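You operate a simulated robot arm through the tools that you are given. There is no shell and no other tool.

Carry out the task below with a simulated robot arm. There is one attempt and no reset: what you move stays moved.

Task
Raise the folding crate's two sagging walls, then stand bowl and jug inside.
Fine: square wall and arch wall upright; cream bowl and milk jug upright. Chip nothing. Set down upright: milk jug.
Where things are to end (x, y in the base frame): cream bowl within 50 mm of [710, -510]; milk jug within 50 mm of [600, -630].

Only the result counts: the job must be done as asked and must still hold three seconds after the hand-in. Knocking over, shifting, dropping, spilling or breaking anything else fails it.

Robot
A 6-joint arm with a two-finger gripper, fixed in place. Base frame: the origin is on the floor under the middle of its stand, x ahead of it, y to its left, z up. Lengths are in mm, angles in degrees, forces in N, time in s.
It reaches about 1298 mm from its shoulder. Its first joint turns from -149.0 to 149.0 degrees. Payload 1.57 kg.
The TCP is the grasp point between the finger pads, 21 mm short of the fingertips. In the tool frame z runs along the fingers and y along their closing line. The gripper opens to 70 mm; its body begins 50 mm behind the TCP.
Orientation is that of the tool frame in the base frame, as a unit quaternion [w, x, y, z]. With the fingers straight down and closing along the base's y, the tool's x points along the base's -x, its y along +y and its z along -z.

Tools
- The arm moves only by the tool send_rows. Its argument "plan" is a list of rows, each an object (a shift or turn left out is 0, a gripper value left out holds the last) with "delta_pos": the shift along the base's x, y, z in mm, a list of three; "dr": the turn, a rotation vector about the base's x, y, z in degrees, a list of three; "claw": the opening, from 0 (shut) to 1 (fully open). In form: [{"delta_pos": [tx, ty, tz], "dr": [wx, wy, wz], "claw": claw}, ...]. A call has 1 to 20 rows; each row shifts and turns the commanded pose from where the row before left it. A row lasts 0.2 s, in which the tool goes at most 50 mm and 8.6 degrees; a call with a longer step from one row to the next is refused whole, and so is a gripper value outside its range. A pose out of reach is approached as far as the arm can. The call stops where the force on the tool passes 40 N (or 10 N more than at its start, if that is more) or the arm is blocked; 0.2 s more then pass. The fingers move at their own pace (about 103.7 mm/s each) and stop on an object; they squeeze with about 23 N. The grip force told is the motor's: it shows also when the fingers shut on nothing. Time passes only in rows, and 0.2 s behind the last, so rows that do not move let the fingers close. It gives the time, the measured TCP pose, the force on the tool (base axes), the opening and the grip force at its end, in the units of the frame above (readings bear some noise), with the torque about the TCP (base axes, N m) and any sound that the robot's microphone picked up, and new pictures: "show" is both (left out), scene, wrist or none.
- Cameras (640 x 400 px; columns grow to the right, rows downward): "scene" is fixed at [40.2, -500.2, 1477.1]; the picture's right is [-0.37, -0.93, 0.00], its down [-0.68, 0.27, -0.68] and it looks along [0.63, -0.25, -0.74] (base axes); focal length 355 px, centre (320, 200). "wrist" rides on the gripper at [79, 4, -81] in the tool frame; the picture's right is [-0.05, 1.00, 0.00], its down [-0.67, -0.04, -0.75] and it looks along [-0.74, -0.04, 0.67] (tool axes); focal length 256 px, centre (320, 200). There is no depth. A picture from a camera that has moved, and an enlarged one, comes with that camera's place and axes in the base frame and with its lens. The place of the scene camera against the robot may be out by one fixed shift of up to 12 mm in any direction.
- slide_trunk(by): slides the trunk up (or, below 0, down) by that many mm; the arm rides with it, the base frame stays. It gives what a move gives, with no picture.
- zoom(camera, box): a new picture of the part [left, top, right, bottom] of that camera's present view, enlarged. It takes no simulated time.
- sign_off(): hands the job in; it is judged then, once.

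Places have to be worked out from the pictures, the camera data and where the tool is seen. Open the gripper and draw the arm clear of the work before you hand the job in, unless the task says otherwise.

The tools are called after ">>>" as a command line: name --argument value ..., lists and objects as JSON in quotes. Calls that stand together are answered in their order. send_rows: Moves the arm, as the interface text tells. Its arguments: {"type":"object","properties":{"plan":{"type":"array","items":{"type":"object","properties":{"delta_pos":{"type":"array","items":{"type":"number"}},"dr":{"type":"array","items":{"type":"number"}},"claw":{"type":"number"}}}},"show":{"type":"string","enum":["both","scene","wrist","none"]}},"required":["plan"]} The other tools are called the same way: slide_trunk (by) moves the trunk up or down; zoom (camera, box) takes an enlarged picture of a part of a camera's view; sign_off () hands the job in.

At the start:

```text
time_s: 0.0
tool_pos: [456.6, -422.8, 1140.4]
tool_rot: [0.0, 0.0, 1.0, 0.0]
contact_force: [1.6, 0.1, 0.4]
moment: [0.02, -0.01, -0.01]
grip_width: 69.7
grip_force: 0.1
trunk travel left (down, up): [-822.0, 148.0]
```

scene: 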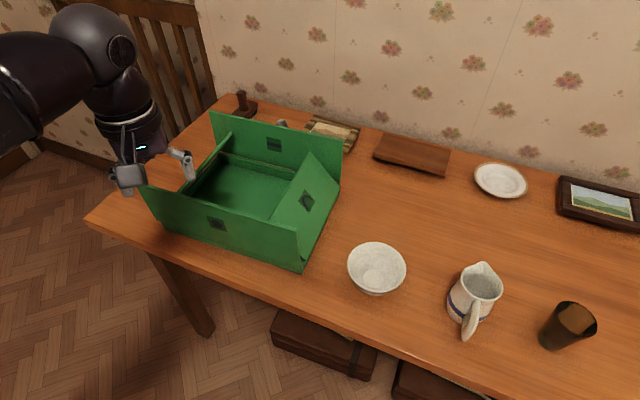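
wrist: 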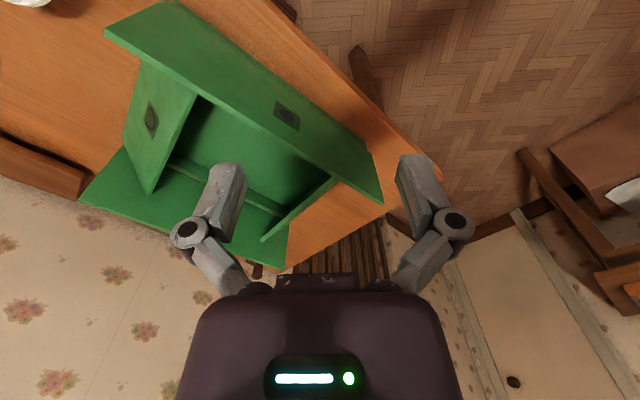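

I'll begin by looking closely at the crate and the items in the scene view.

>>> zoom --camera "scene" --box '[130, 90, 370, 280]'

>>> zoom --camera "scene" --box '[320, 150, 640, 370]'

>>> zoom --camera "wrist" --box '[60, 0, 400, 280]'

```text
2.11 times, centred on (250, 185) of scene
camera zoom: at [40.2, -500.2, 1477.1], right [-0.37, -0.93, 0.0], down [-0.68, 0.27, -0.68], along [0.63, -0.25, -0.74], focal length 747 px, centre (467, 232)
```

zoom: 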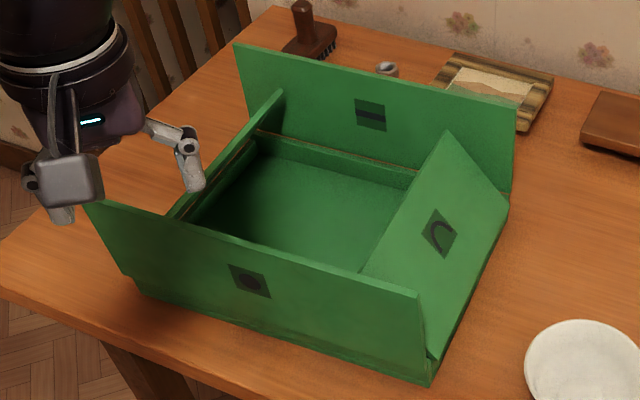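

```text
1.82 times, centred on (480, 260) of scene
camera zoom: at [40.2, -500.2, 1477.1], right [-0.37, -0.93, 0.0], down [-0.68, 0.27, -0.68], along [0.63, -0.25, -0.74], focal length 645 px, centre (29, 91)
```

zoom: 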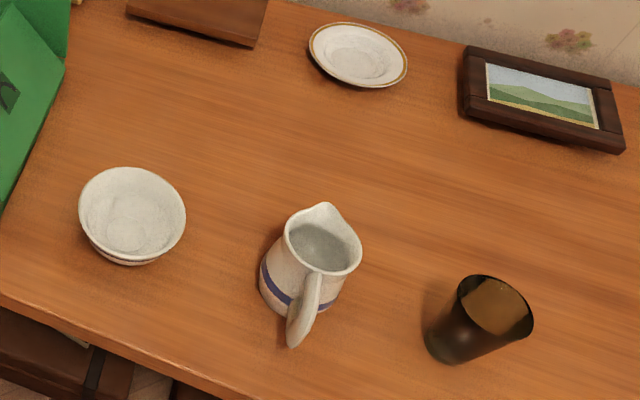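

```text
1.43 times, centred on (230, 140) of wrist
camera zoom: at [376.3, -418.6, 1222.1], right [0.05, 1.0, 0.0], down [0.67, -0.04, 0.75], along [0.74, -0.04, -0.67], focal length 366 px, centre (449, 286)
```

zoom: 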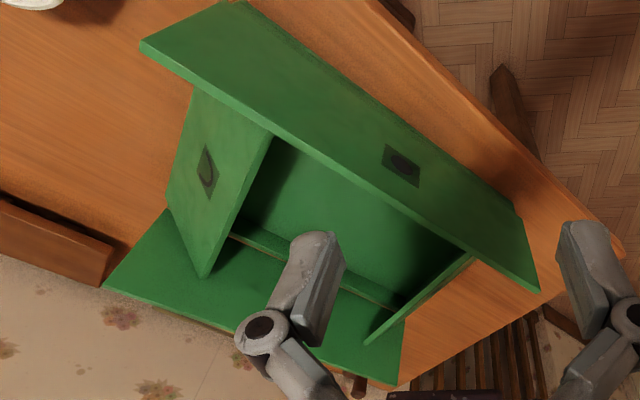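

The crate is rotated about 47° with its long circle and bar walls upright. The short arch wall (scene right) and the unmarked-looking short wall (scene left) both lean inward. I'll yaw the tool so its closing line runs along the crate's long axis, then look again.

>>> send_rows --plan '[{"dr": [0, 0, -8.5], "delta_pos": [0, 20, 0]}, {"dr": [0, 0, -8.5], "delta_pos": [0, 20, 0]}, {"dr": [0, 0, -8.5]}, {"dr": [0, 0, -8.5]}, {"dr": [0, 0, -8.5]}]' --show "both"

```text
time_s: 1.2
tool_pos: [455.6, -383.8, 1140.7]
tool_rot: [0.0, 0.364, 0.931, 0.0]
contact_force: [-0.1, 0.1, -0.3]
moment: [-0.02, 0.0, 0.02]
grip_width: 70.1
grip_force: 0.0
trunk travel left (down, up): [-822.0, 148.0]
camera wrist: at [400.2, -326.2, 1222.1], right [0.72, 0.7, 0.0], down [0.47, -0.48, 0.75], along [0.52, -0.53, -0.67], focal length 256 px, centre (320, 200)
```

scene: 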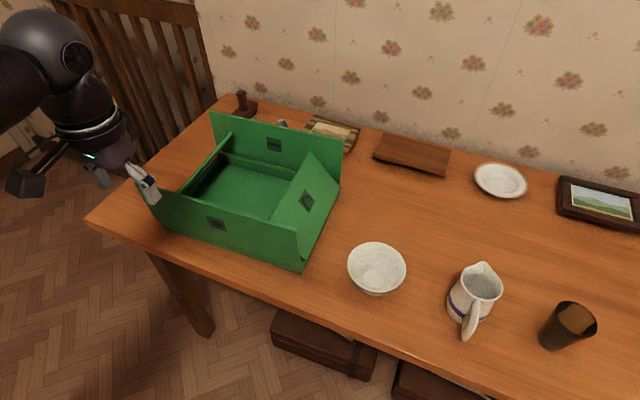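
wrist: 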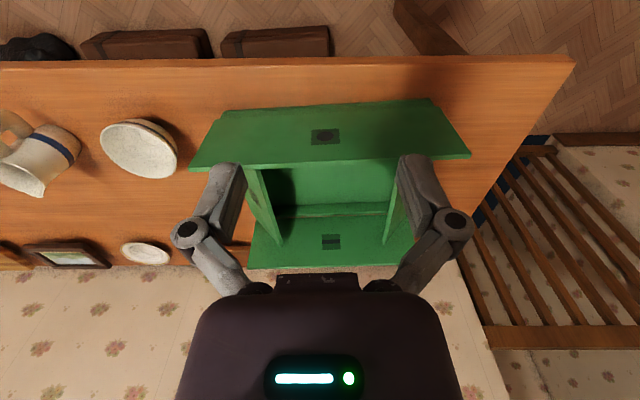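

>>> zoom --camera "wrist" --box '[170, 80, 490, 280]'

>>> zoom --camera "scene" --box '[130, 90, 370, 280]'

>>> zoom --camera "wrist" --box '[0, 60, 200, 280]'

```text
2.00 times, centred on (330, 180) of wrist
camera zoom: at [400.2, -326.2, 1222.1], right [0.72, 0.7, 0.0], down [0.47, -0.48, 0.75], along [0.52, -0.53, -0.67], focal length 512 px, centre (300, 240)
```

zoom: 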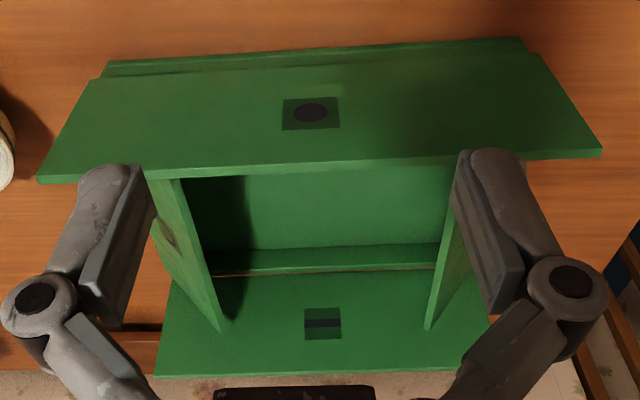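

```text
2.11 times, centred on (250, 185) of scene
camera zoom: at [40.2, -500.2, 1477.1], right [-0.37, -0.93, 0.0], down [-0.68, 0.27, -0.68], along [0.63, -0.25, -0.74], focal length 747 px, centre (467, 232)
```

zoom: 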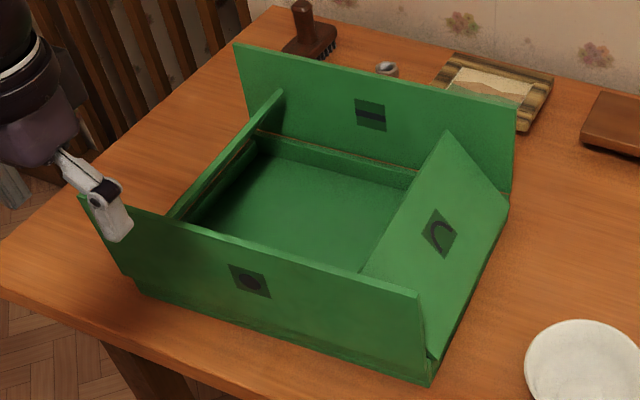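

```text
1.82 times, centred on (100, 170) of wrist
camera zoom: at [400.2, -326.2, 1222.1], right [0.72, 0.7, 0.0], down [0.47, -0.48, 0.75], along [0.52, -0.53, -0.67], focal length 465 px, centre (720, 254)
```

zoom: 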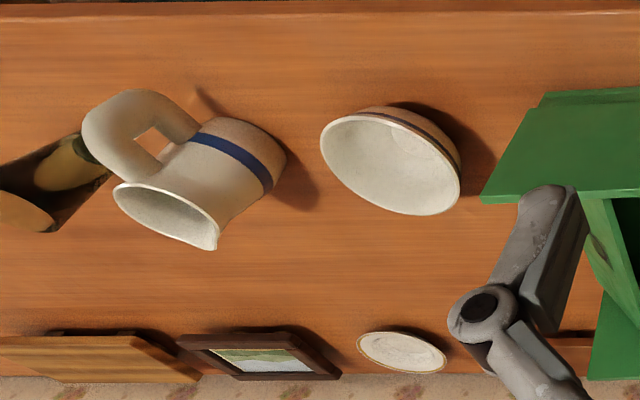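

Wrist triangulation puts the long-wall tops at z≈965, the arch wall's leaning top edge near z≈920, and the square wall mirrored. I'll shift sideways along the crate's long axis to see the arch wall's profile between the fingers, and also get the bowl and jug in view.

>>> send_rows --plan '[{"delta_pos": [-30, -32, 0]}, {"delta_pos": [-30, -32, 0]}, {"delta_pos": [-20, -22, 0]}]' --show "wrist"

```text
time_s: 2.0
tool_pos: [375.3, -469.7, 1140.1]
tool_rot: [0.0, 0.362, 0.932, 0.0]
contact_force: [-0.5, -0.2, 0.4]
moment: [0.01, 0.02, -0.01]
grip_width: 69.9
grip_force: 0.0
trunk travel left (down, up): [-822.0, 148.0]
camera wrist: at [318.9, -412.8, 1222.1], right [0.71, 0.7, 0.0], down [0.47, -0.48, 0.75], along [0.52, -0.53, -0.67], focal length 256 px, centre (320, 200)
```

wrist: 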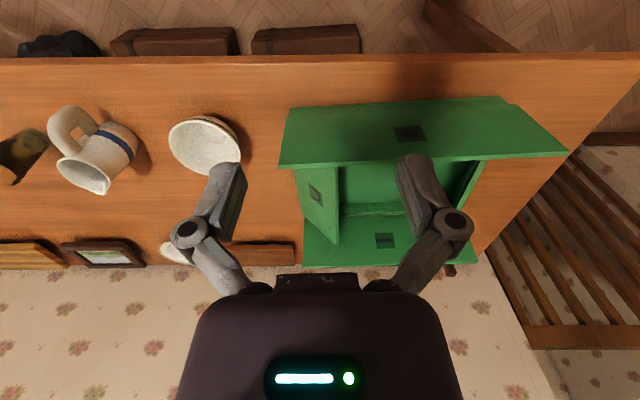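

>>> zoom --camera "wrist" --box '[260, 80, 460, 280]'

>>> zoom --camera "wrist" --box '[0, 80, 250, 240]'

```text
2.00 times, centred on (360, 180) of wrist
camera zoom: at [318.9, -412.8, 1222.1], right [0.71, 0.7, 0.0], down [0.47, -0.48, 0.75], along [0.52, -0.53, -0.67], focal length 512 px, centre (240, 240)
```

zoom: 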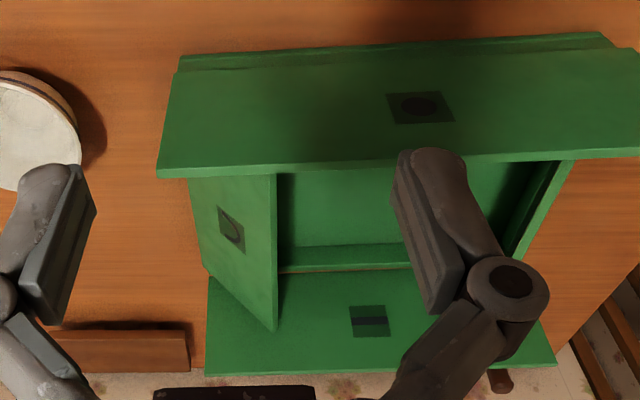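

```text
2.50 times, centred on (125, 160) of wrist
camera zoom: at [318.9, -412.8, 1222.1], right [0.71, 0.7, 0.0], down [0.47, -0.48, 0.75], along [0.52, -0.53, -0.67], focal length 640 px, centre (808, 300)
```

zoom: 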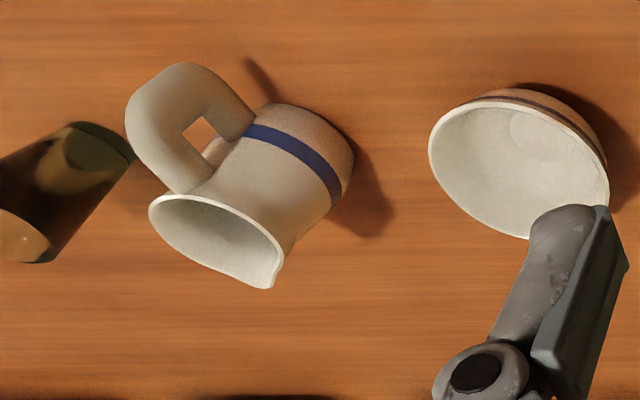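

Two-view triangulation gives these values:
- Table: z≈800.
- Crate tray: 360×275 mm, rim hinge at z≈835.
- Long-wall tops: z≈967.
- Arch wall: leans about 34° inward, top near z≈942.

I'll move above the arch wall's top edge, fingers open to straddle it, and stop high to check.

>>> send_rows --plan '[{"delta_pos": [36.3, -28, 0]}, {"delta_pos": [36.3, -28, 0]}, {"delta_pos": [36.3, -28, -20]}, {"delta_pos": [36.3, -28, -20]}, {"delta_pos": [36.3, -28, -20]}, {"delta_pos": [36.3, -28, -20]}, {"delta_pos": [0, 0, -30]}]' --show "both"

```text
time_s: 3.6
tool_pos: [595.1, -637.3, 1141.4]
tool_rot: [0.001, 0.362, 0.932, 0.0]
contact_force: [0.6, -0.5, 0.9]
moment: [0.01, -0.02, -0.03]
grip_width: 70.0
grip_force: 0.0
out of reach, approached as far as the arm can: row 3, 4, 5, 6, 7
trunk travel left (down, up): [-822.0, 148.0]
camera wrist: at [539.1, -579.7, 1222.5], right [0.71, 0.7, 0.0], down [0.47, -0.48, 0.75], along [0.52, -0.53, -0.67], focal length 256 px, centre (320, 200)
```

scene: 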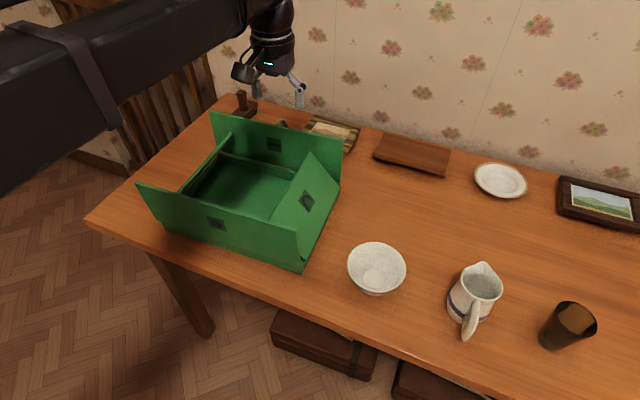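
wrist: 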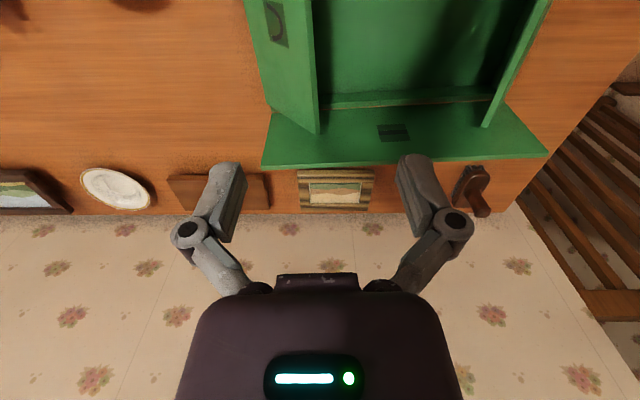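

The arm can't get below z≈1141 here with the trunk this high, so I'll lower the trunk by 100 mm. Nothing is within 70 mm of the fingertips below, and I'll check how the pose follows.

>>> slide_trunk --by -100

```text
time_s: 4.9
tool_pos: [593.9, -636.3, 1041.2]
tool_rot: [0.0, 0.363, 0.932, 0.0]
contact_force: [-0.2, 0.1, -0.5]
moment: [-0.01, -0.02, -0.04]
grip_width: 70.0
grip_force: 0.0
trunk travel left (down, up): [-722.0, 248.0]
```

The arm rides rigidly with the trunk. I'll raise the tool with the arm, then lower the trunk further to gain low-reach workspace.

>>> send_rows --plan '[{"delta_pos": [0, 0, 50]}, {"delta_pos": [0, 0, 50]}, {"delta_pos": [0, 0, 50]}, {"delta_pos": [0, 0, 50]}, {"delta_pos": [0, 0, 50]}]' --show "none"

```text
time_s: 6.1
tool_pos: [595.8, -637.0, 1040.6]
tool_rot: [0.0, 0.362, 0.932, 0.001]
contact_force: [0.5, 0.4, -0.3]
moment: [-0.01, -0.02, 0.01]
grip_width: 70.1
grip_force: 0.0
out of reach, approached as far as the arm can: row 1, 2, 3, 4, 5
trunk travel left (down, up): [-722.0, 248.0]
```

Only the trunk seems to change height: the arm keeps z fixed while moving in the plane. I'll check that with a small horizontal move.

>>> send_rows --plan '[{"delta_pos": [0, 0, 0]}, {"delta_pos": [3, 3, 0]}]' --show "wrist"

```text
time_s: 6.7
tool_pos: [597.2, -633.5, 1040.1]
tool_rot: [0.0, 0.362, 0.932, 0.0]
contact_force: [-0.2, 0.1, 0.2]
moment: [0.0, 0.01, 0.01]
grip_width: 70.1
grip_force: 0.0
trunk travel left (down, up): [-722.0, 248.0]
camera wrist: at [542.4, -576.5, 1122.1], right [0.71, 0.7, 0.0], down [0.47, -0.48, 0.75], along [0.52, -0.53, -0.67], focal length 256 px, centre (320, 200)
```

wrist: 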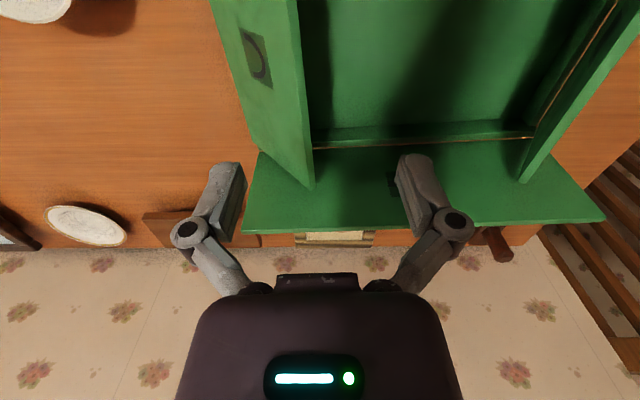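

>>> zoom --camera "wrist" --box '[180, 0, 420, 240]'

>>> zoom --camera "scene" --box '[190, 20, 370, 200]'

```text
1.67 times, centred on (300, 120) of wrist
camera zoom: at [542.4, -576.5, 1122.1], right [0.71, 0.7, 0.0], down [0.47, -0.48, 0.75], along [0.52, -0.53, -0.67], focal length 427 px, centre (353, 333)
```

zoom: 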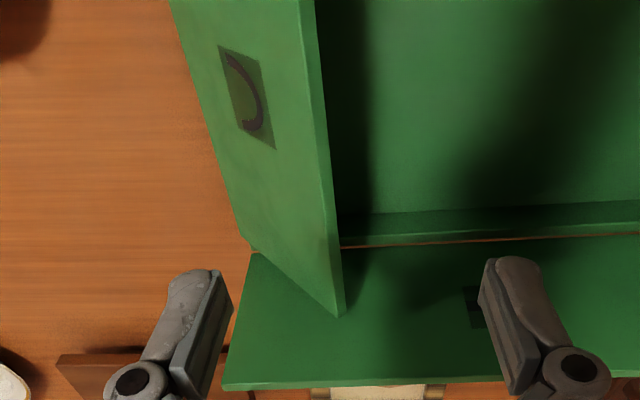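

```text
2.22 times, centred on (280, 110) of scene
camera zoom: at [40.2, -500.2, 1477.1], right [-0.37, -0.93, 0.0], down [-0.68, 0.27, -0.68], along [0.63, -0.25, -0.74], focal length 788 px, centre (409, 400)
```

zoom: 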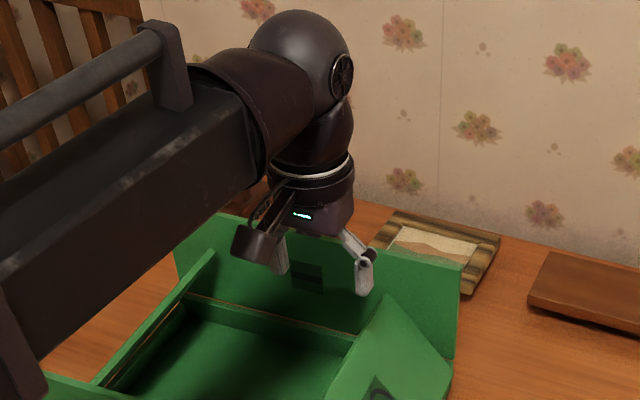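

The tool tracks horizontally and z follows the trunk only. I'll centre the open fingers over the arch wall's top edge (u≈-86 in the crate axis) and lower the trunk so the fingers straddle it by about 25 mm.

>>> send_rows --plan '[{"delta_pos": [-16.5, -18, 0]}]' --show "none"

>>> slide_trunk --by -60

>>> send_rows --plan '[{"delta_pos": [0, 0, 0]}]' --show "both"

```text
time_s: 7.1
tool_pos: [581.7, -651.0, 1039.8]
tool_rot: [0.0, 0.363, 0.932, 0.0]
contact_force: [-0.7, 0.3, -0.3]
moment: [0.0, 0.01, -0.03]
grip_width: 69.9
grip_force: 0.0
trunk travel left (down, up): [-722.0, 248.0]
```

```text
time_s: 8.1
tool_pos: [581.3, -649.8, 981.3]
tool_rot: [0.0, 0.363, 0.932, -0.001]
contact_force: [0.1, 0.5, -0.4]
moment: [0.02, -0.02, 0.0]
grip_width: 69.9
grip_force: 0.0
trunk travel left (down, up): [-662.0, 308.0]
```

```text
time_s: 8.5
tool_pos: [582.0, -650.5, 980.7]
tool_rot: [0.0, 0.363, 0.932, 0.0]
contact_force: [0.3, 0.3, 0.1]
moment: [0.02, 0.0, -0.04]
grip_width: 70.0
grip_force: 0.0
trunk travel left (down, up): [-662.0, 308.0]
camera wrist: at [526.3, -593.9, 1062.2], right [0.71, 0.7, 0.0], down [0.47, -0.48, 0.75], along [0.52, -0.53, -0.67], focal length 256 px, centre (320, 200)
```

scene: 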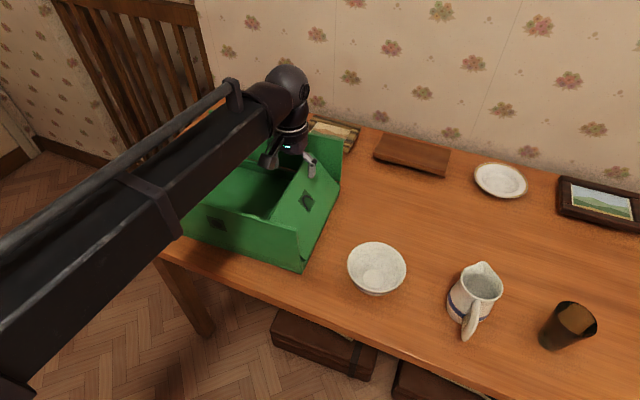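
wrist: 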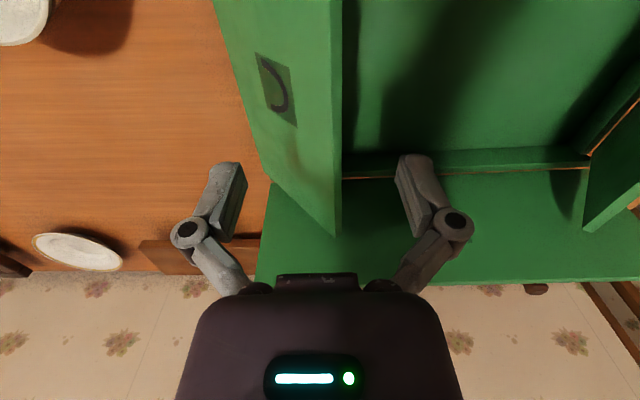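

The fingers straddle the arch wall top (edge at u≈-75, z≈950). I'll go down 40 mm more so the inner finger can push it outward.

>>> slide_trunk --by -40

>>> send_rows --plan '[{"delta_pos": [-6.8, -7.4, 0]}, {"delta_pos": [-6.8, -7.4, 0]}]' --show "both"

```text
time_s: 9.4
tool_pos: [580.6, -651.5, 941.2]
tool_rot: [0.0, 0.362, 0.932, 0.0]
contact_force: [-0.1, 0.0, -0.3]
moment: [-0.01, -0.01, -0.02]
grip_width: 70.2
grip_force: 0.1
trunk travel left (down, up): [-622.0, 348.0]
```

```text
time_s: 10.0
tool_pos: [567.9, -667.2, 940.4]
tool_rot: [0.0, 0.362, 0.932, -0.001]
contact_force: [-0.3, -0.6, 0.8]
moment: [0.0, 0.02, -0.02]
grip_width: 70.2
grip_force: 0.0
trunk travel left (down, up): [-622.0, 348.0]
camera wrist: at [512.8, -609.4, 1022.1], right [0.71, 0.7, 0.0], down [0.47, -0.48, 0.75], along [0.52, -0.53, -0.67], focal length 256 px, centre (320, 200)
```

scene: 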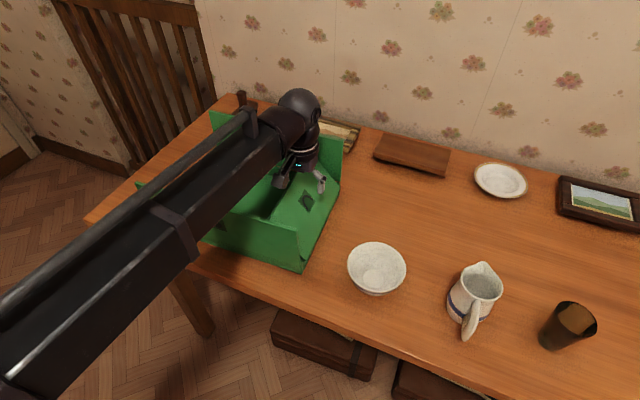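
wrist: 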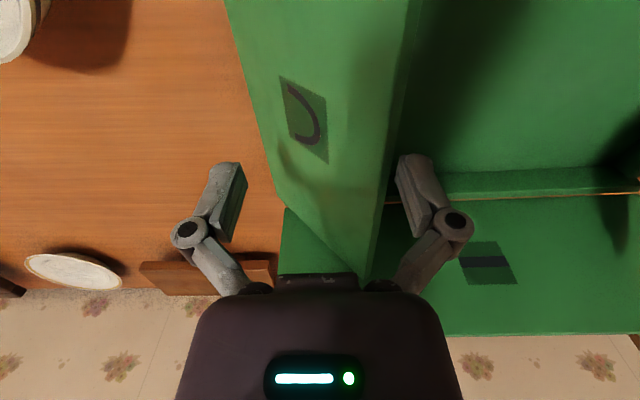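

>>> send_rows --plan '[{"delta_pos": [-6.8, -7.4, 0]}, {"delta_pos": [-6.8, -7.4, 0]}]' --show "wrist"

```text
time_s: 10.6
tool_pos: [554.3, -681.2, 940.8]
tool_rot: [-0.001, 0.362, 0.932, -0.001]
contact_force: [-0.5, 0.8, 1.0]
moment: [0.01, -0.03, -0.02]
grip_width: 70.1
grip_force: 0.0
trunk travel left (down, up): [-622.0, 348.0]
camera wrist: at [498.5, -623.9, 1022.0], right [0.71, 0.7, 0.0], down [0.47, -0.48, 0.74], along [0.52, -0.53, -0.67], focal length 256 px, centre (320, 200)
```

wrist: 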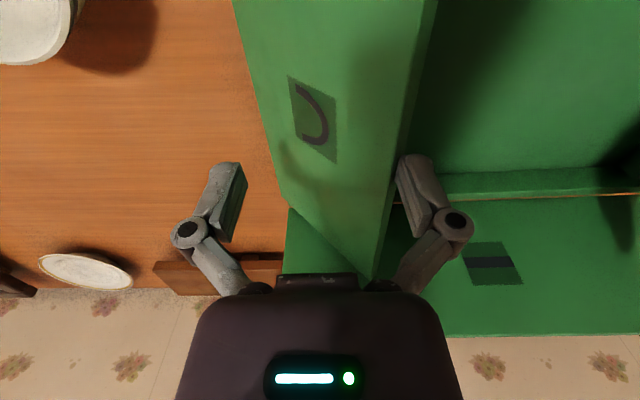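

The bar wall moved with the camera more than it should have, so the crate may be sliding. I'll check against the fixed camera before doing anything else.

>>> zoom --camera "scene" --box '[130, 90, 370, 280]'

>>> zoom --camera "scene" --box '[270, 170, 370, 290]'

```text
2.11 times, centred on (250, 185) of scene
camera zoom: at [40.2, -500.2, 1477.1], right [-0.37, -0.93, 0.0], down [-0.68, 0.27, -0.68], along [0.63, -0.25, -0.74], focal length 747 px, centre (467, 232)
```

zoom: 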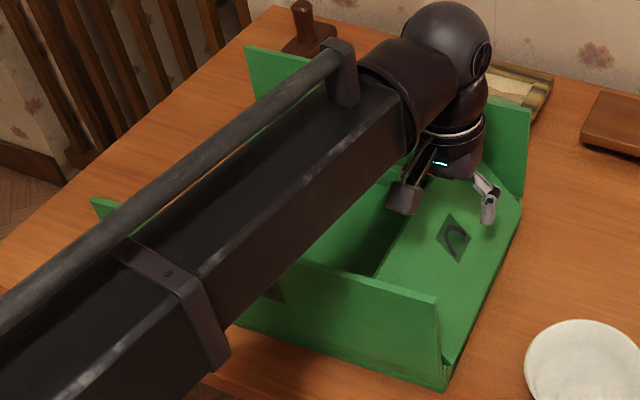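

```text
3.33 times, centred on (320, 230) of scene
camera zoom: at [40.2, -500.2, 1477.1], right [-0.37, -0.93, 0.0], down [-0.68, 0.27, -0.68], along [0.63, -0.25, -0.74], focal length 1182 px, centre (320, 100)
```

zoom: 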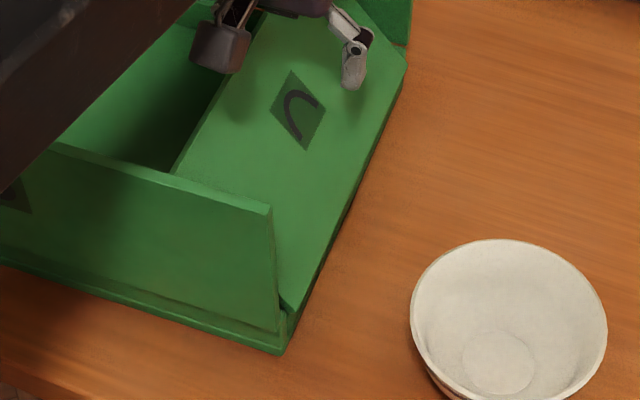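

The crate slid about 16 mm along -u when pushed, because the hinge is stiff and the crate is light. I'll stop pushing one-sided and pinch the leaning wall between the two vertical pads instead. That gives a pure couple that straightens the wall without net force, and lets me bring the crate back. I'll centre over the wall edge first.

>>> send_rows --plan '[{"delta_pos": [6.8, 7.4, 0]}, {"delta_pos": [6.8, 7.4, 0]}]' --show "none"

>>> slide_trunk --by -6

>>> send_rows --plan '[{"delta_pos": [0, 0, 0], "claw": 0.75}, {"delta_pos": [0, 0, 0], "claw": 0.6}]' --show "both"

```text
time_s: 11.2
tool_pos: [568.7, -663.9, 941.6]
tool_rot: [-0.001, 0.363, 0.932, 0.0]
contact_force: [1.0, 0.5, 1.1]
moment: [0.02, -0.02, 0.01]
grip_width: 70.3
grip_force: 0.1
trunk travel left (down, up): [-622.0, 348.0]
```

```text
time_s: 11.7
tool_pos: [567.8, -666.2, 935.1]
tool_rot: [0.001, 0.363, 0.932, 0.0]
contact_force: [-0.7, -0.2, -0.4]
moment: [0.0, -0.03, 0.05]
grip_width: 70.0
grip_force: 0.0
trunk travel left (down, up): [-616.0, 354.0]
```

```text
time_s: 12.3
tool_pos: [569.1, -665.8, 933.5]
tool_rot: [0.0, 0.363, 0.932, 0.0]
contact_force: [-0.4, 0.0, 1.3]
moment: [0.01, -0.04, -0.02]
grip_width: 42.4
grip_force: 0.0
trunk travel left (down, up): [-616.0, 354.0]
camera wrist: at [512.9, -608.5, 1016.1], right [0.71, 0.7, 0.0], down [0.47, -0.48, 0.75], along [0.52, -0.53, -0.67], focal length 256 px, centre (320, 200)
```

scene: 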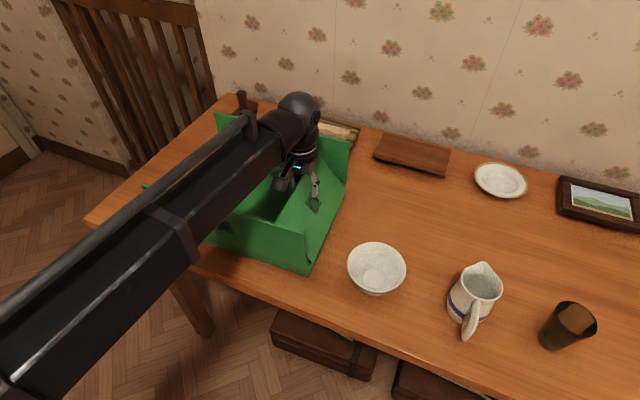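
wrist: 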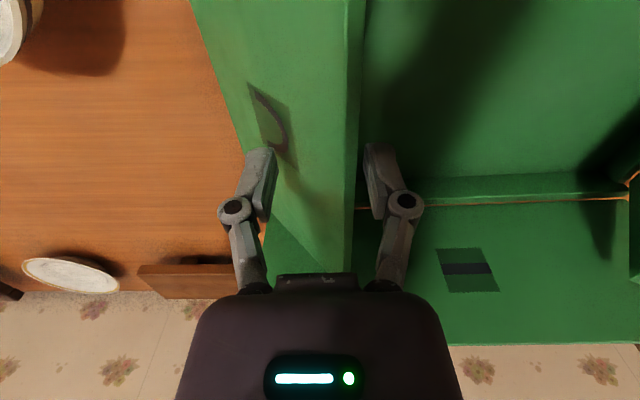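

Both fingers are now just off the wall. I'll close gradually while moving outward, following the wall's expected arc, and check after the first part.

>>> send_rows --plan '[{"delta_pos": [-1.35, -1.47, 0], "claw": 0.47}, {"delta_pos": [-2.7, -2.95, 0], "claw": 0.44}, {"delta_pos": [-2.7, -2.95, 0], "claw": 0.41}, {"delta_pos": [-4.05, -4.4, 0], "claw": 0.37}]' --show "both"

```text
time_s: 13.3
tool_pos: [556.2, -678.5, 935.1]
tool_rot: [0.0, 0.362, 0.932, 0.0]
contact_force: [0.7, 0.1, 0.2]
moment: [0.0, 0.0, -0.01]
grip_width: 26.6
grip_force: 0.5
trunk travel left (down, up): [-616.0, 354.0]
camera wrist: at [502.0, -620.2, 1016.1], right [0.71, 0.7, 0.0], down [0.47, -0.48, 0.75], along [0.52, -0.53, -0.67], focal length 256 px, centre (320, 200)
```

scene: 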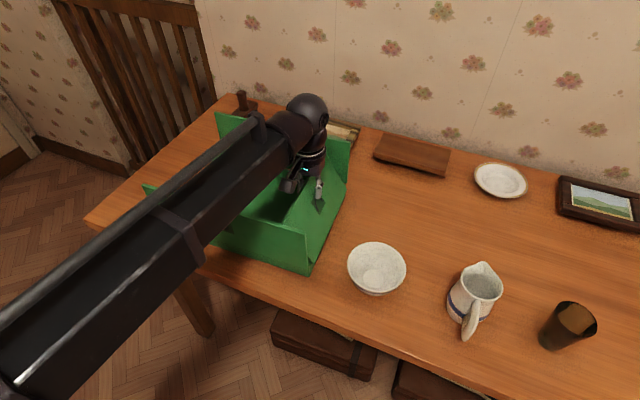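
wrist: 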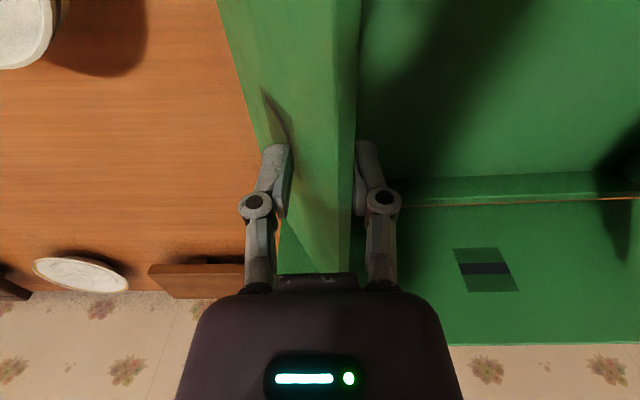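

The couple works: the wall is rotating up, the crate stayed put this time, and the forces are near zero. I'll continue along the arc.

>>> send_rows --plan '[{"delta_pos": [-3.2, -3.5, 0], "claw": 0.345}, {"delta_pos": [-3.2, -3.5, 0], "claw": 0.32}, {"delta_pos": [-2.7, -2.95, 0], "claw": 0.29}, {"delta_pos": [-2.7, -2.95, 0], "claw": 0.26}]' --show "both"

```text
time_s: 14.3
tool_pos: [545.0, -690.5, 934.5]
tool_rot: [-0.001, 0.362, 0.932, -0.001]
contact_force: [-2.2, -2.6, 3.8]
moment: [-0.35, 0.38, 0.21]
grip_width: 19.5
grip_force: 14.4
trunk travel left (down, up): [-616.0, 354.0]
camera wrist: at [489.8, -633.7, 1016.4], right [0.71, 0.7, 0.0], down [0.47, -0.48, 0.75], along [0.52, -0.53, -0.67], focal length 256 px, centre (320, 200)
```

scene: 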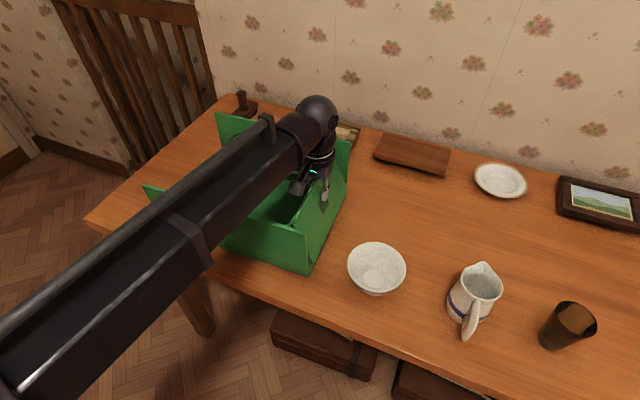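
wrist: 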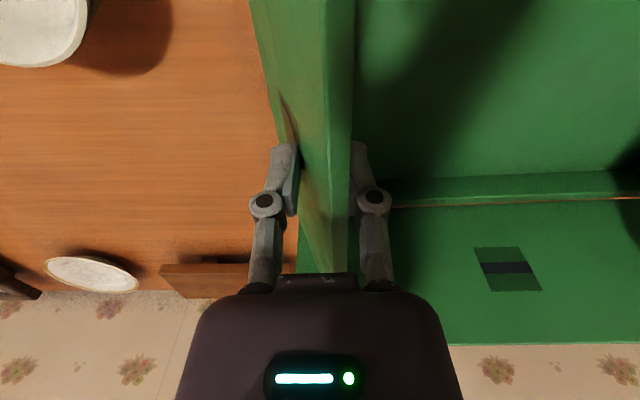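

The wall is now at about 14° lean with grip force 14 N, and the crate hasn't moved in this phase. I'll carry on to upright with the same coordinated motion.

>>> send_rows --plan '[{"delta_pos": [-2.7, -2.95, 0], "claw": 0.24}, {"delta_pos": [-2.7, -2.95, 0], "claw": 0.21}, {"delta_pos": [-2.7, -2.95, 0], "claw": 0.18}, {"delta_pos": [-2.7, -2.95, 0], "claw": 0.15}]' --show "both"

```text
time_s: 15.3
tool_pos: [534.0, -701.1, 937.1]
tool_rot: [0.003, 0.362, 0.932, -0.001]
contact_force: [2.8, -7.5, 25.2]
moment: [-0.6, 0.36, 0.19]
grip_width: 14.3
grip_force: 23.0
trunk travel left (down, up): [-616.0, 354.0]
camera wrist: at [479.1, -644.8, 1017.3], right [0.71, 0.7, 0.0], down [0.47, -0.47, 0.75], along [0.52, -0.53, -0.66], focal length 256 px, centre (320, 200)
```

scene: 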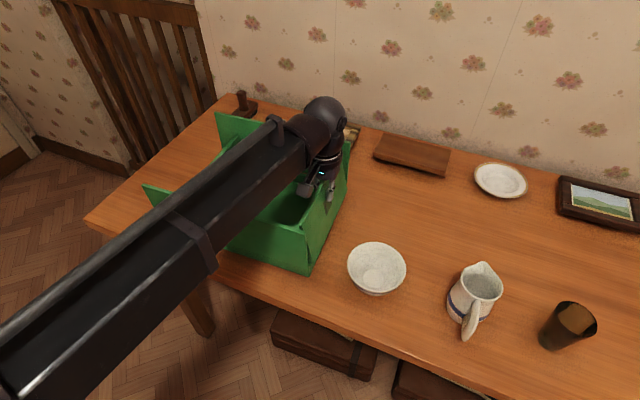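
wrist: 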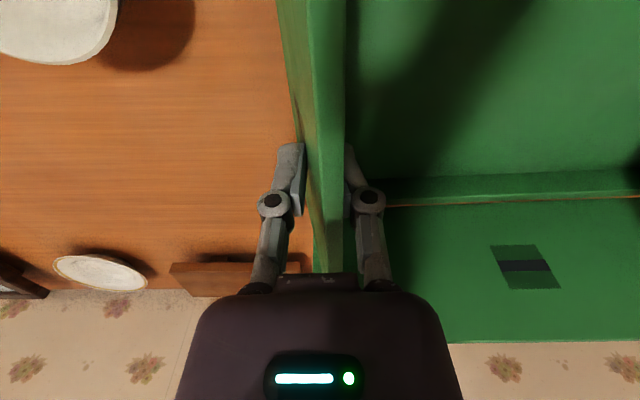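

The pads' friction on the rising wall edge now gives 25 N vertical, with the tool pushed up about 2.5 mm. I'll raise the trunk 3 mm to relieve it.

>>> slide_trunk --by 3

```text
time_s: 15.8
tool_pos: [535.3, -701.5, 936.7]
tool_rot: [0.001, 0.362, 0.932, 0.0]
contact_force: [-0.6, -0.1, 0.2]
moment: [0.01, -0.03, 0.0]
grip_width: 10.6
grip_force: 0.1
trunk travel left (down, up): [-619.0, 351.0]
```

>>> send_rows --plan '[{"delta_pos": [0, 0, 0]}]' --show "both"

>>> zoom --camera "wrist" --box '[220, 0, 420, 280]'

>>> zoom --camera "scene" --box '[270, 170, 370, 290]'

```text
time_s: 16.2
tool_pos: [535.7, -701.9, 938.0]
tool_rot: [0.0, 0.362, 0.932, -0.001]
contact_force: [0.3, 0.2, 0.0]
moment: [-0.02, 0.02, 0.02]
grip_width: 10.4
grip_force: 0.0
trunk travel left (down, up): [-619.0, 351.0]
camera wrist: at [479.8, -645.3, 1019.1], right [0.71, 0.7, 0.0], down [0.47, -0.48, 0.75], along [0.52, -0.53, -0.67], focal length 256 px, centre (320, 200)
```

scene: 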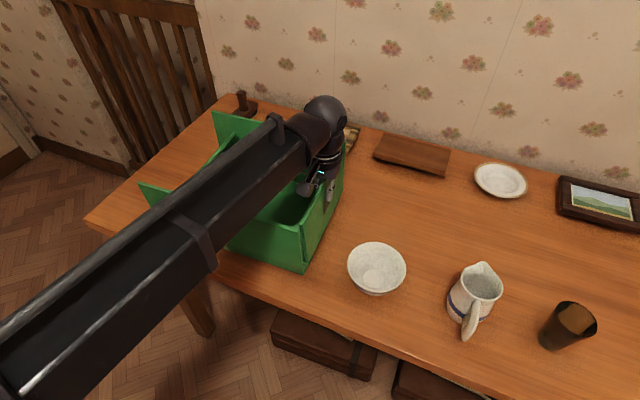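
wrist: 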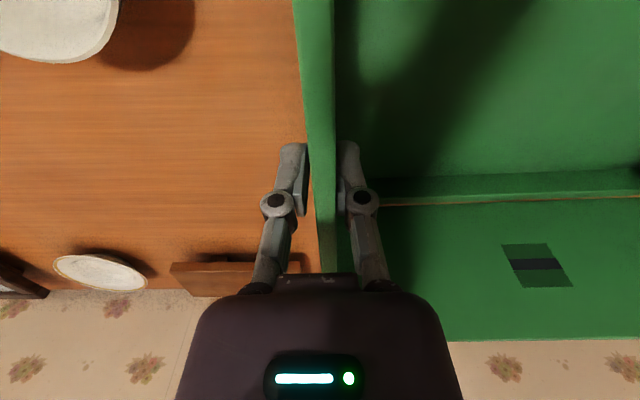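

```text
1.43 times, centred on (320, 140) of wrist
camera zoom: at [479.8, -645.3, 1019.1], right [0.71, 0.7, 0.0], down [0.47, -0.48, 0.75], along [0.52, -0.53, -0.67], focal length 366 px, centre (320, 286)
```

zoom: 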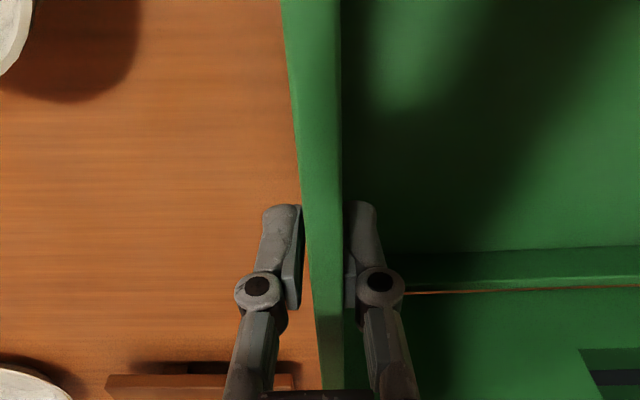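

```text
3.33 times, centred on (320, 230) of scene
camera zoom: at [40.2, -500.2, 1477.1], right [-0.37, -0.93, 0.0], down [-0.68, 0.27, -0.68], along [0.63, -0.25, -0.74], focal length 1182 px, centre (320, 100)
```

zoom: 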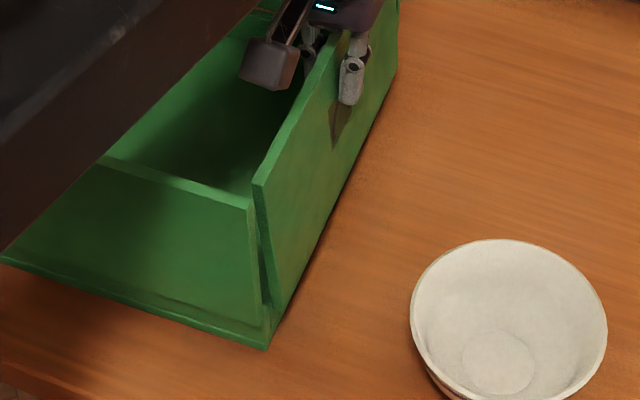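

The arch wall has snapped upright and is loose between the pads, and the crate came most of the way back (about 6 mm residual). I'll grip the wall firmly, nudge the crate those last 6 mm along +u, then open.

>>> send_rows --plan '[{"delta_pos": [0, 0, 0], "claw": 0.1}, {"delta_pos": [0, 0, 0], "claw": 0.05}, {"delta_pos": [0, 0, 0], "claw": 0.0}]' --show "wrist"

```text
time_s: 17.0
tool_pos: [534.9, -703.0, 937.1]
tool_rot: [0.0, 0.362, 0.932, 0.0]
contact_force: [-1.1, -0.8, 0.2]
moment: [-0.16, 0.03, 0.02]
grip_width: 8.0
grip_force: 22.3
trunk travel left (down, up): [-619.0, 351.0]
camera wrist: at [479.8, -645.6, 1018.9], right [0.71, 0.7, 0.0], down [0.47, -0.48, 0.75], along [0.52, -0.53, -0.67], focal length 256 px, centre (320, 200)
```

wrist: 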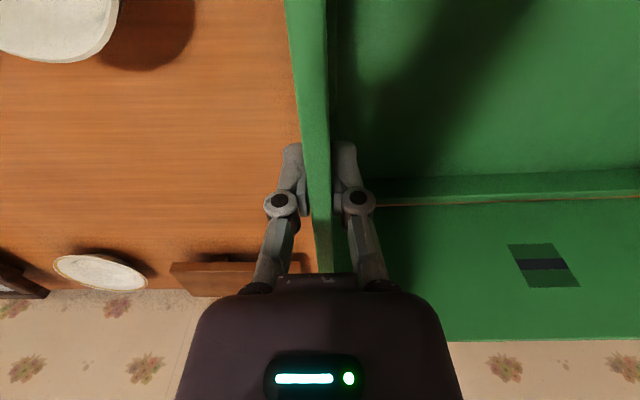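

>>> zoom --camera "scene" --box '[270, 170, 370, 290]'

>>> zoom --camera "scene" --box '[130, 90, 370, 280]'

```text
3.33 times, centred on (320, 230) of scene
camera zoom: at [40.2, -500.2, 1477.1], right [-0.37, -0.93, 0.0], down [-0.68, 0.27, -0.68], along [0.63, -0.25, -0.74], focal length 1182 px, centre (320, 100)
```

zoom: 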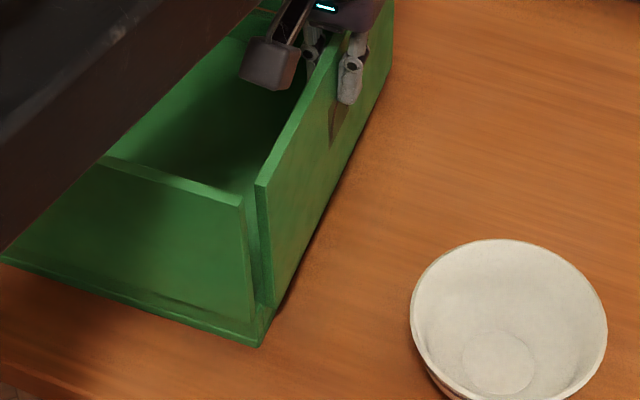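

```text
2.11 times, centred on (250, 185) of scene
camera zoom: at [40.2, -500.2, 1477.1], right [-0.37, -0.93, 0.0], down [-0.68, 0.27, -0.68], along [0.63, -0.25, -0.74], focal length 747 px, centre (467, 232)
```

zoom: 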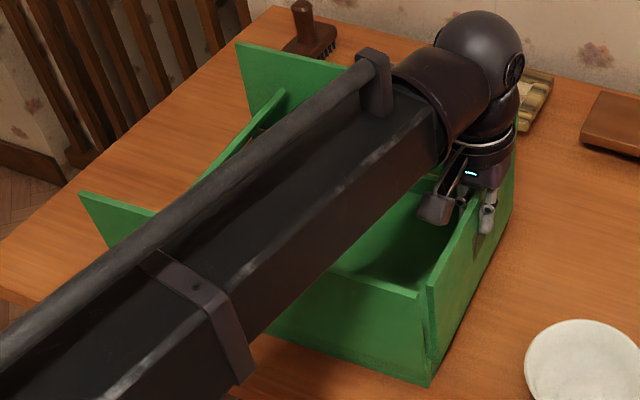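

The crate's corners are back on their original pixels within about 1 px. The arch wall sits vertical, flush on the tray's outer side (8 mm thick). I'll open and lift straight off, then check that it holds.

>>> send_rows --plan '[{"delta_pos": [0, 0, 0], "claw": 0.2}, {"delta_pos": [0, 0, 0], "claw": 0.5}, {"delta_pos": [0, 0, 0], "claw": 0.5}]' --show "wrist"

>>> slide_trunk --by 110

>>> send_rows --plan '[{"delta_pos": [0, 0, 0]}]' --show "both"

```text
time_s: 17.8
tool_pos: [535.8, -702.4, 936.5]
tool_rot: [0.0, 0.362, 0.932, 0.0]
contact_force: [-0.3, -0.1, 0.1]
moment: [-0.01, 0.01, -0.01]
grip_width: 34.8
grip_force: 0.1
trunk travel left (down, up): [-619.0, 351.0]
camera wrist: at [479.8, -645.4, 1019.1], right [0.71, 0.7, 0.0], down [0.47, -0.48, 0.75], along [0.52, -0.53, -0.67], focal length 256 px, centre (320, 200)
```

wrist: 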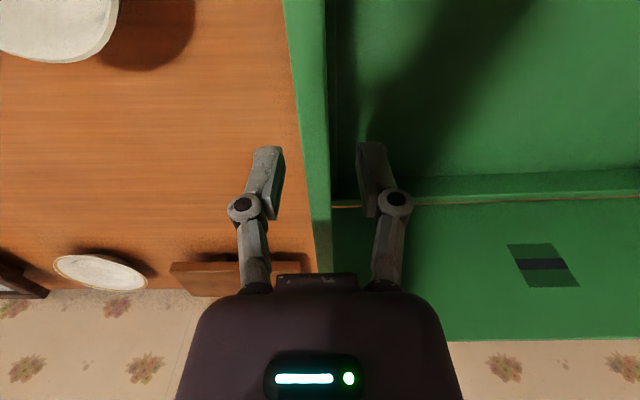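

```text
time_s: 19.2
tool_pos: [536.1, -702.5, 1047.6]
tool_rot: [0.0, 0.363, 0.932, 0.0]
contact_force: [0.4, -0.8, -0.1]
moment: [0.0, 0.01, -0.02]
grip_width: 35.1
grip_force: 0.0
trunk travel left (down, up): [-729.0, 241.0]
```

```text
time_s: 19.6
tool_pos: [535.6, -702.0, 1047.3]
tool_rot: [0.0, 0.362, 0.932, 0.0]
contact_force: [-0.3, 0.4, 0.4]
moment: [-0.01, -0.03, 0.02]
grip_width: 35.0
grip_force: 0.0
trunk travel left (down, up): [-729.0, 241.0]
camera wrist: at [479.9, -645.4, 1129.1], right [0.71, 0.7, 0.0], down [0.47, -0.48, 0.75], along [0.52, -0.53, -0.67], focal length 256 px, centre (320, 200)
```

scene: 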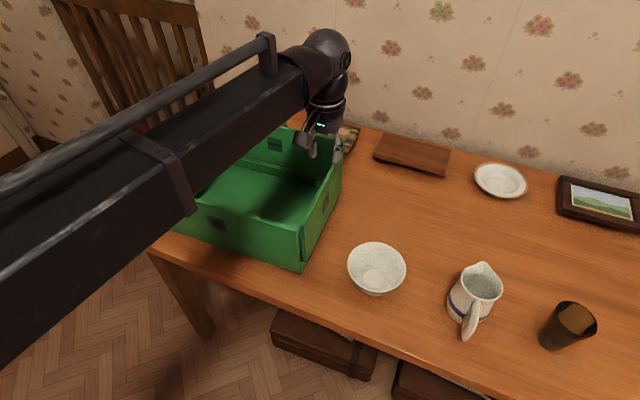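
wrist: 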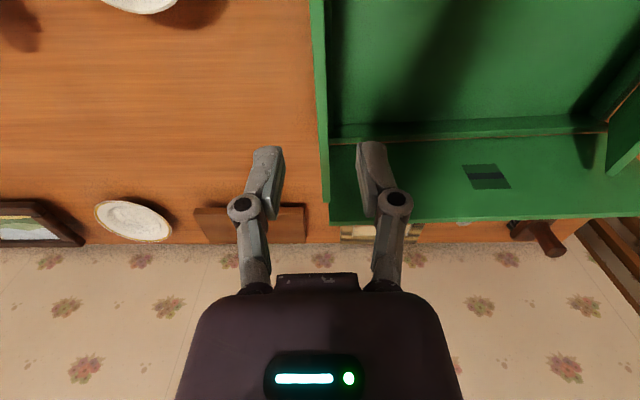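

The arch wall stands on its own with the crate in its original place. Next is the mirrored procedure on the opposite (square) wall, so I'll traverse high to u≈143 with the gripper opening fully.

>>> send_rows --plan '[{"delta_pos": [29, 31.6, 0], "claw": 1.0}, {"delta_pos": [29, 31.6, 0]}, {"delta_pos": [29, 31.6, 0]}, {"delta_pos": [29, 31.6, 0]}, {"delta_pos": [29, 31.6, 0]}, {"delta_pos": [29, 31.6, 0]}, {"delta_pos": [29, 31.6, 0]}]' --show "both"

>>> zoom --camera "wrist" --box '[160, 0, 480, 280]'

```text
time_s: 21.2
tool_pos: [738.4, -481.2, 1048.2]
tool_rot: [-0.001, 0.364, 0.932, 0.001]
contact_force: [0.2, 0.2, -0.3]
moment: [0.0, 0.03, 0.02]
grip_width: 70.1
grip_force: 0.0
trunk travel left (down, up): [-729.0, 241.0]
camera wrist: at [683.6, -424.0, 1129.0], right [0.71, 0.7, 0.0], down [0.47, -0.48, 0.75], along [0.52, -0.53, -0.67], focal length 256 px, centre (320, 200)
```

scene: 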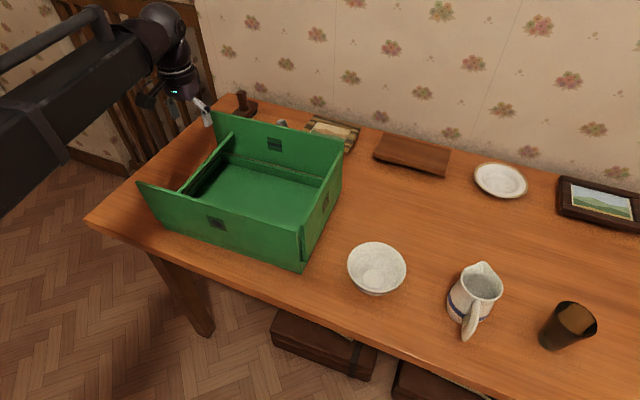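
wrist: 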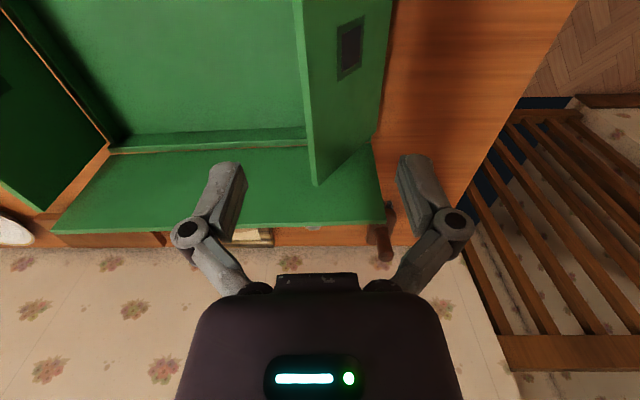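

```text
1.43 times, centred on (320, 140) of wrist
camera zoom: at [683.6, -424.0, 1129.0], right [0.71, 0.7, 0.0], down [0.47, -0.48, 0.75], along [0.52, -0.53, -0.67], focal length 366 px, centre (320, 286)
```

zoom: 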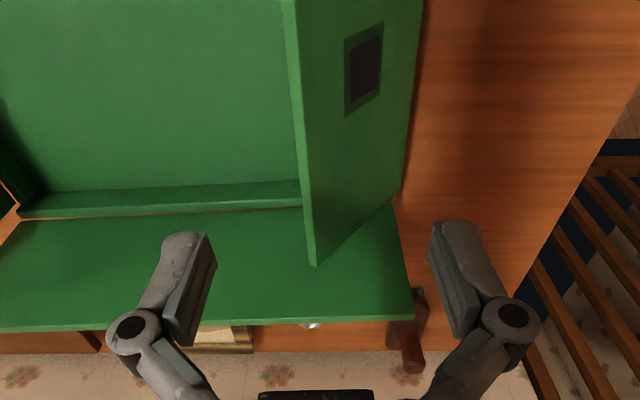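

The square mark is confirmed on this wall, with its top edge at u≈132, mirrored as expected. The fingers are centred over it, so I'll lower to straddle and then close to just off contact.

>>> slide_trunk --by -114

>>> send_rows --plan '[{"delta_pos": [2.0, 2.2, 0], "claw": 0.75}, {"delta_pos": [2.0, 2.2, 0], "claw": 0.6}, {"delta_pos": [0, 0, 0], "claw": 0.55}]' --show "both"

```text
time_s: 22.7
tool_pos: [737.7, -482.0, 933.9]
tool_rot: [0.0, 0.363, 0.932, 0.0]
contact_force: [0.3, 0.4, -0.3]
moment: [-0.01, -0.01, 0.02]
grip_width: 70.0
grip_force: 0.1
trunk travel left (down, up): [-615.0, 355.0]
```

```text
time_s: 23.5
tool_pos: [742.8, -476.4, 933.6]
tool_rot: [0.0, 0.363, 0.932, 0.0]
contact_force: [-0.8, -0.8, 0.9]
moment: [0.0, -0.02, 0.0]
grip_width: 39.0
grip_force: 0.1
trunk travel left (down, up): [-615.0, 355.0]
camera wrist: at [686.9, -420.4, 1015.1], right [0.71, 0.7, 0.0], down [0.47, -0.48, 0.75], along [0.52, -0.53, -0.67], focal length 256 px, centre (320, 200)
```

scene: 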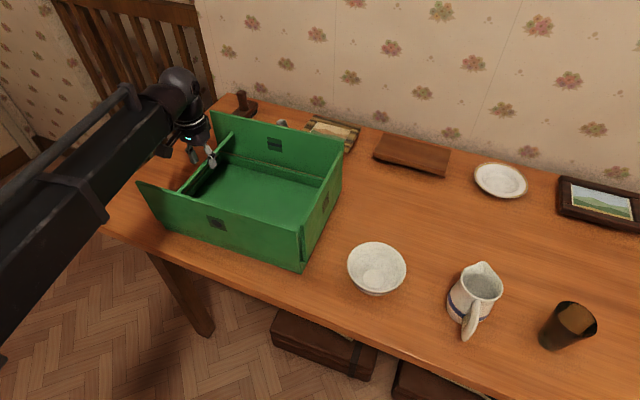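
wrist: 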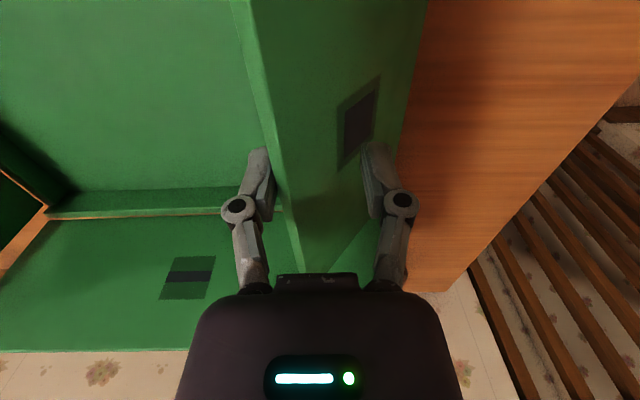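

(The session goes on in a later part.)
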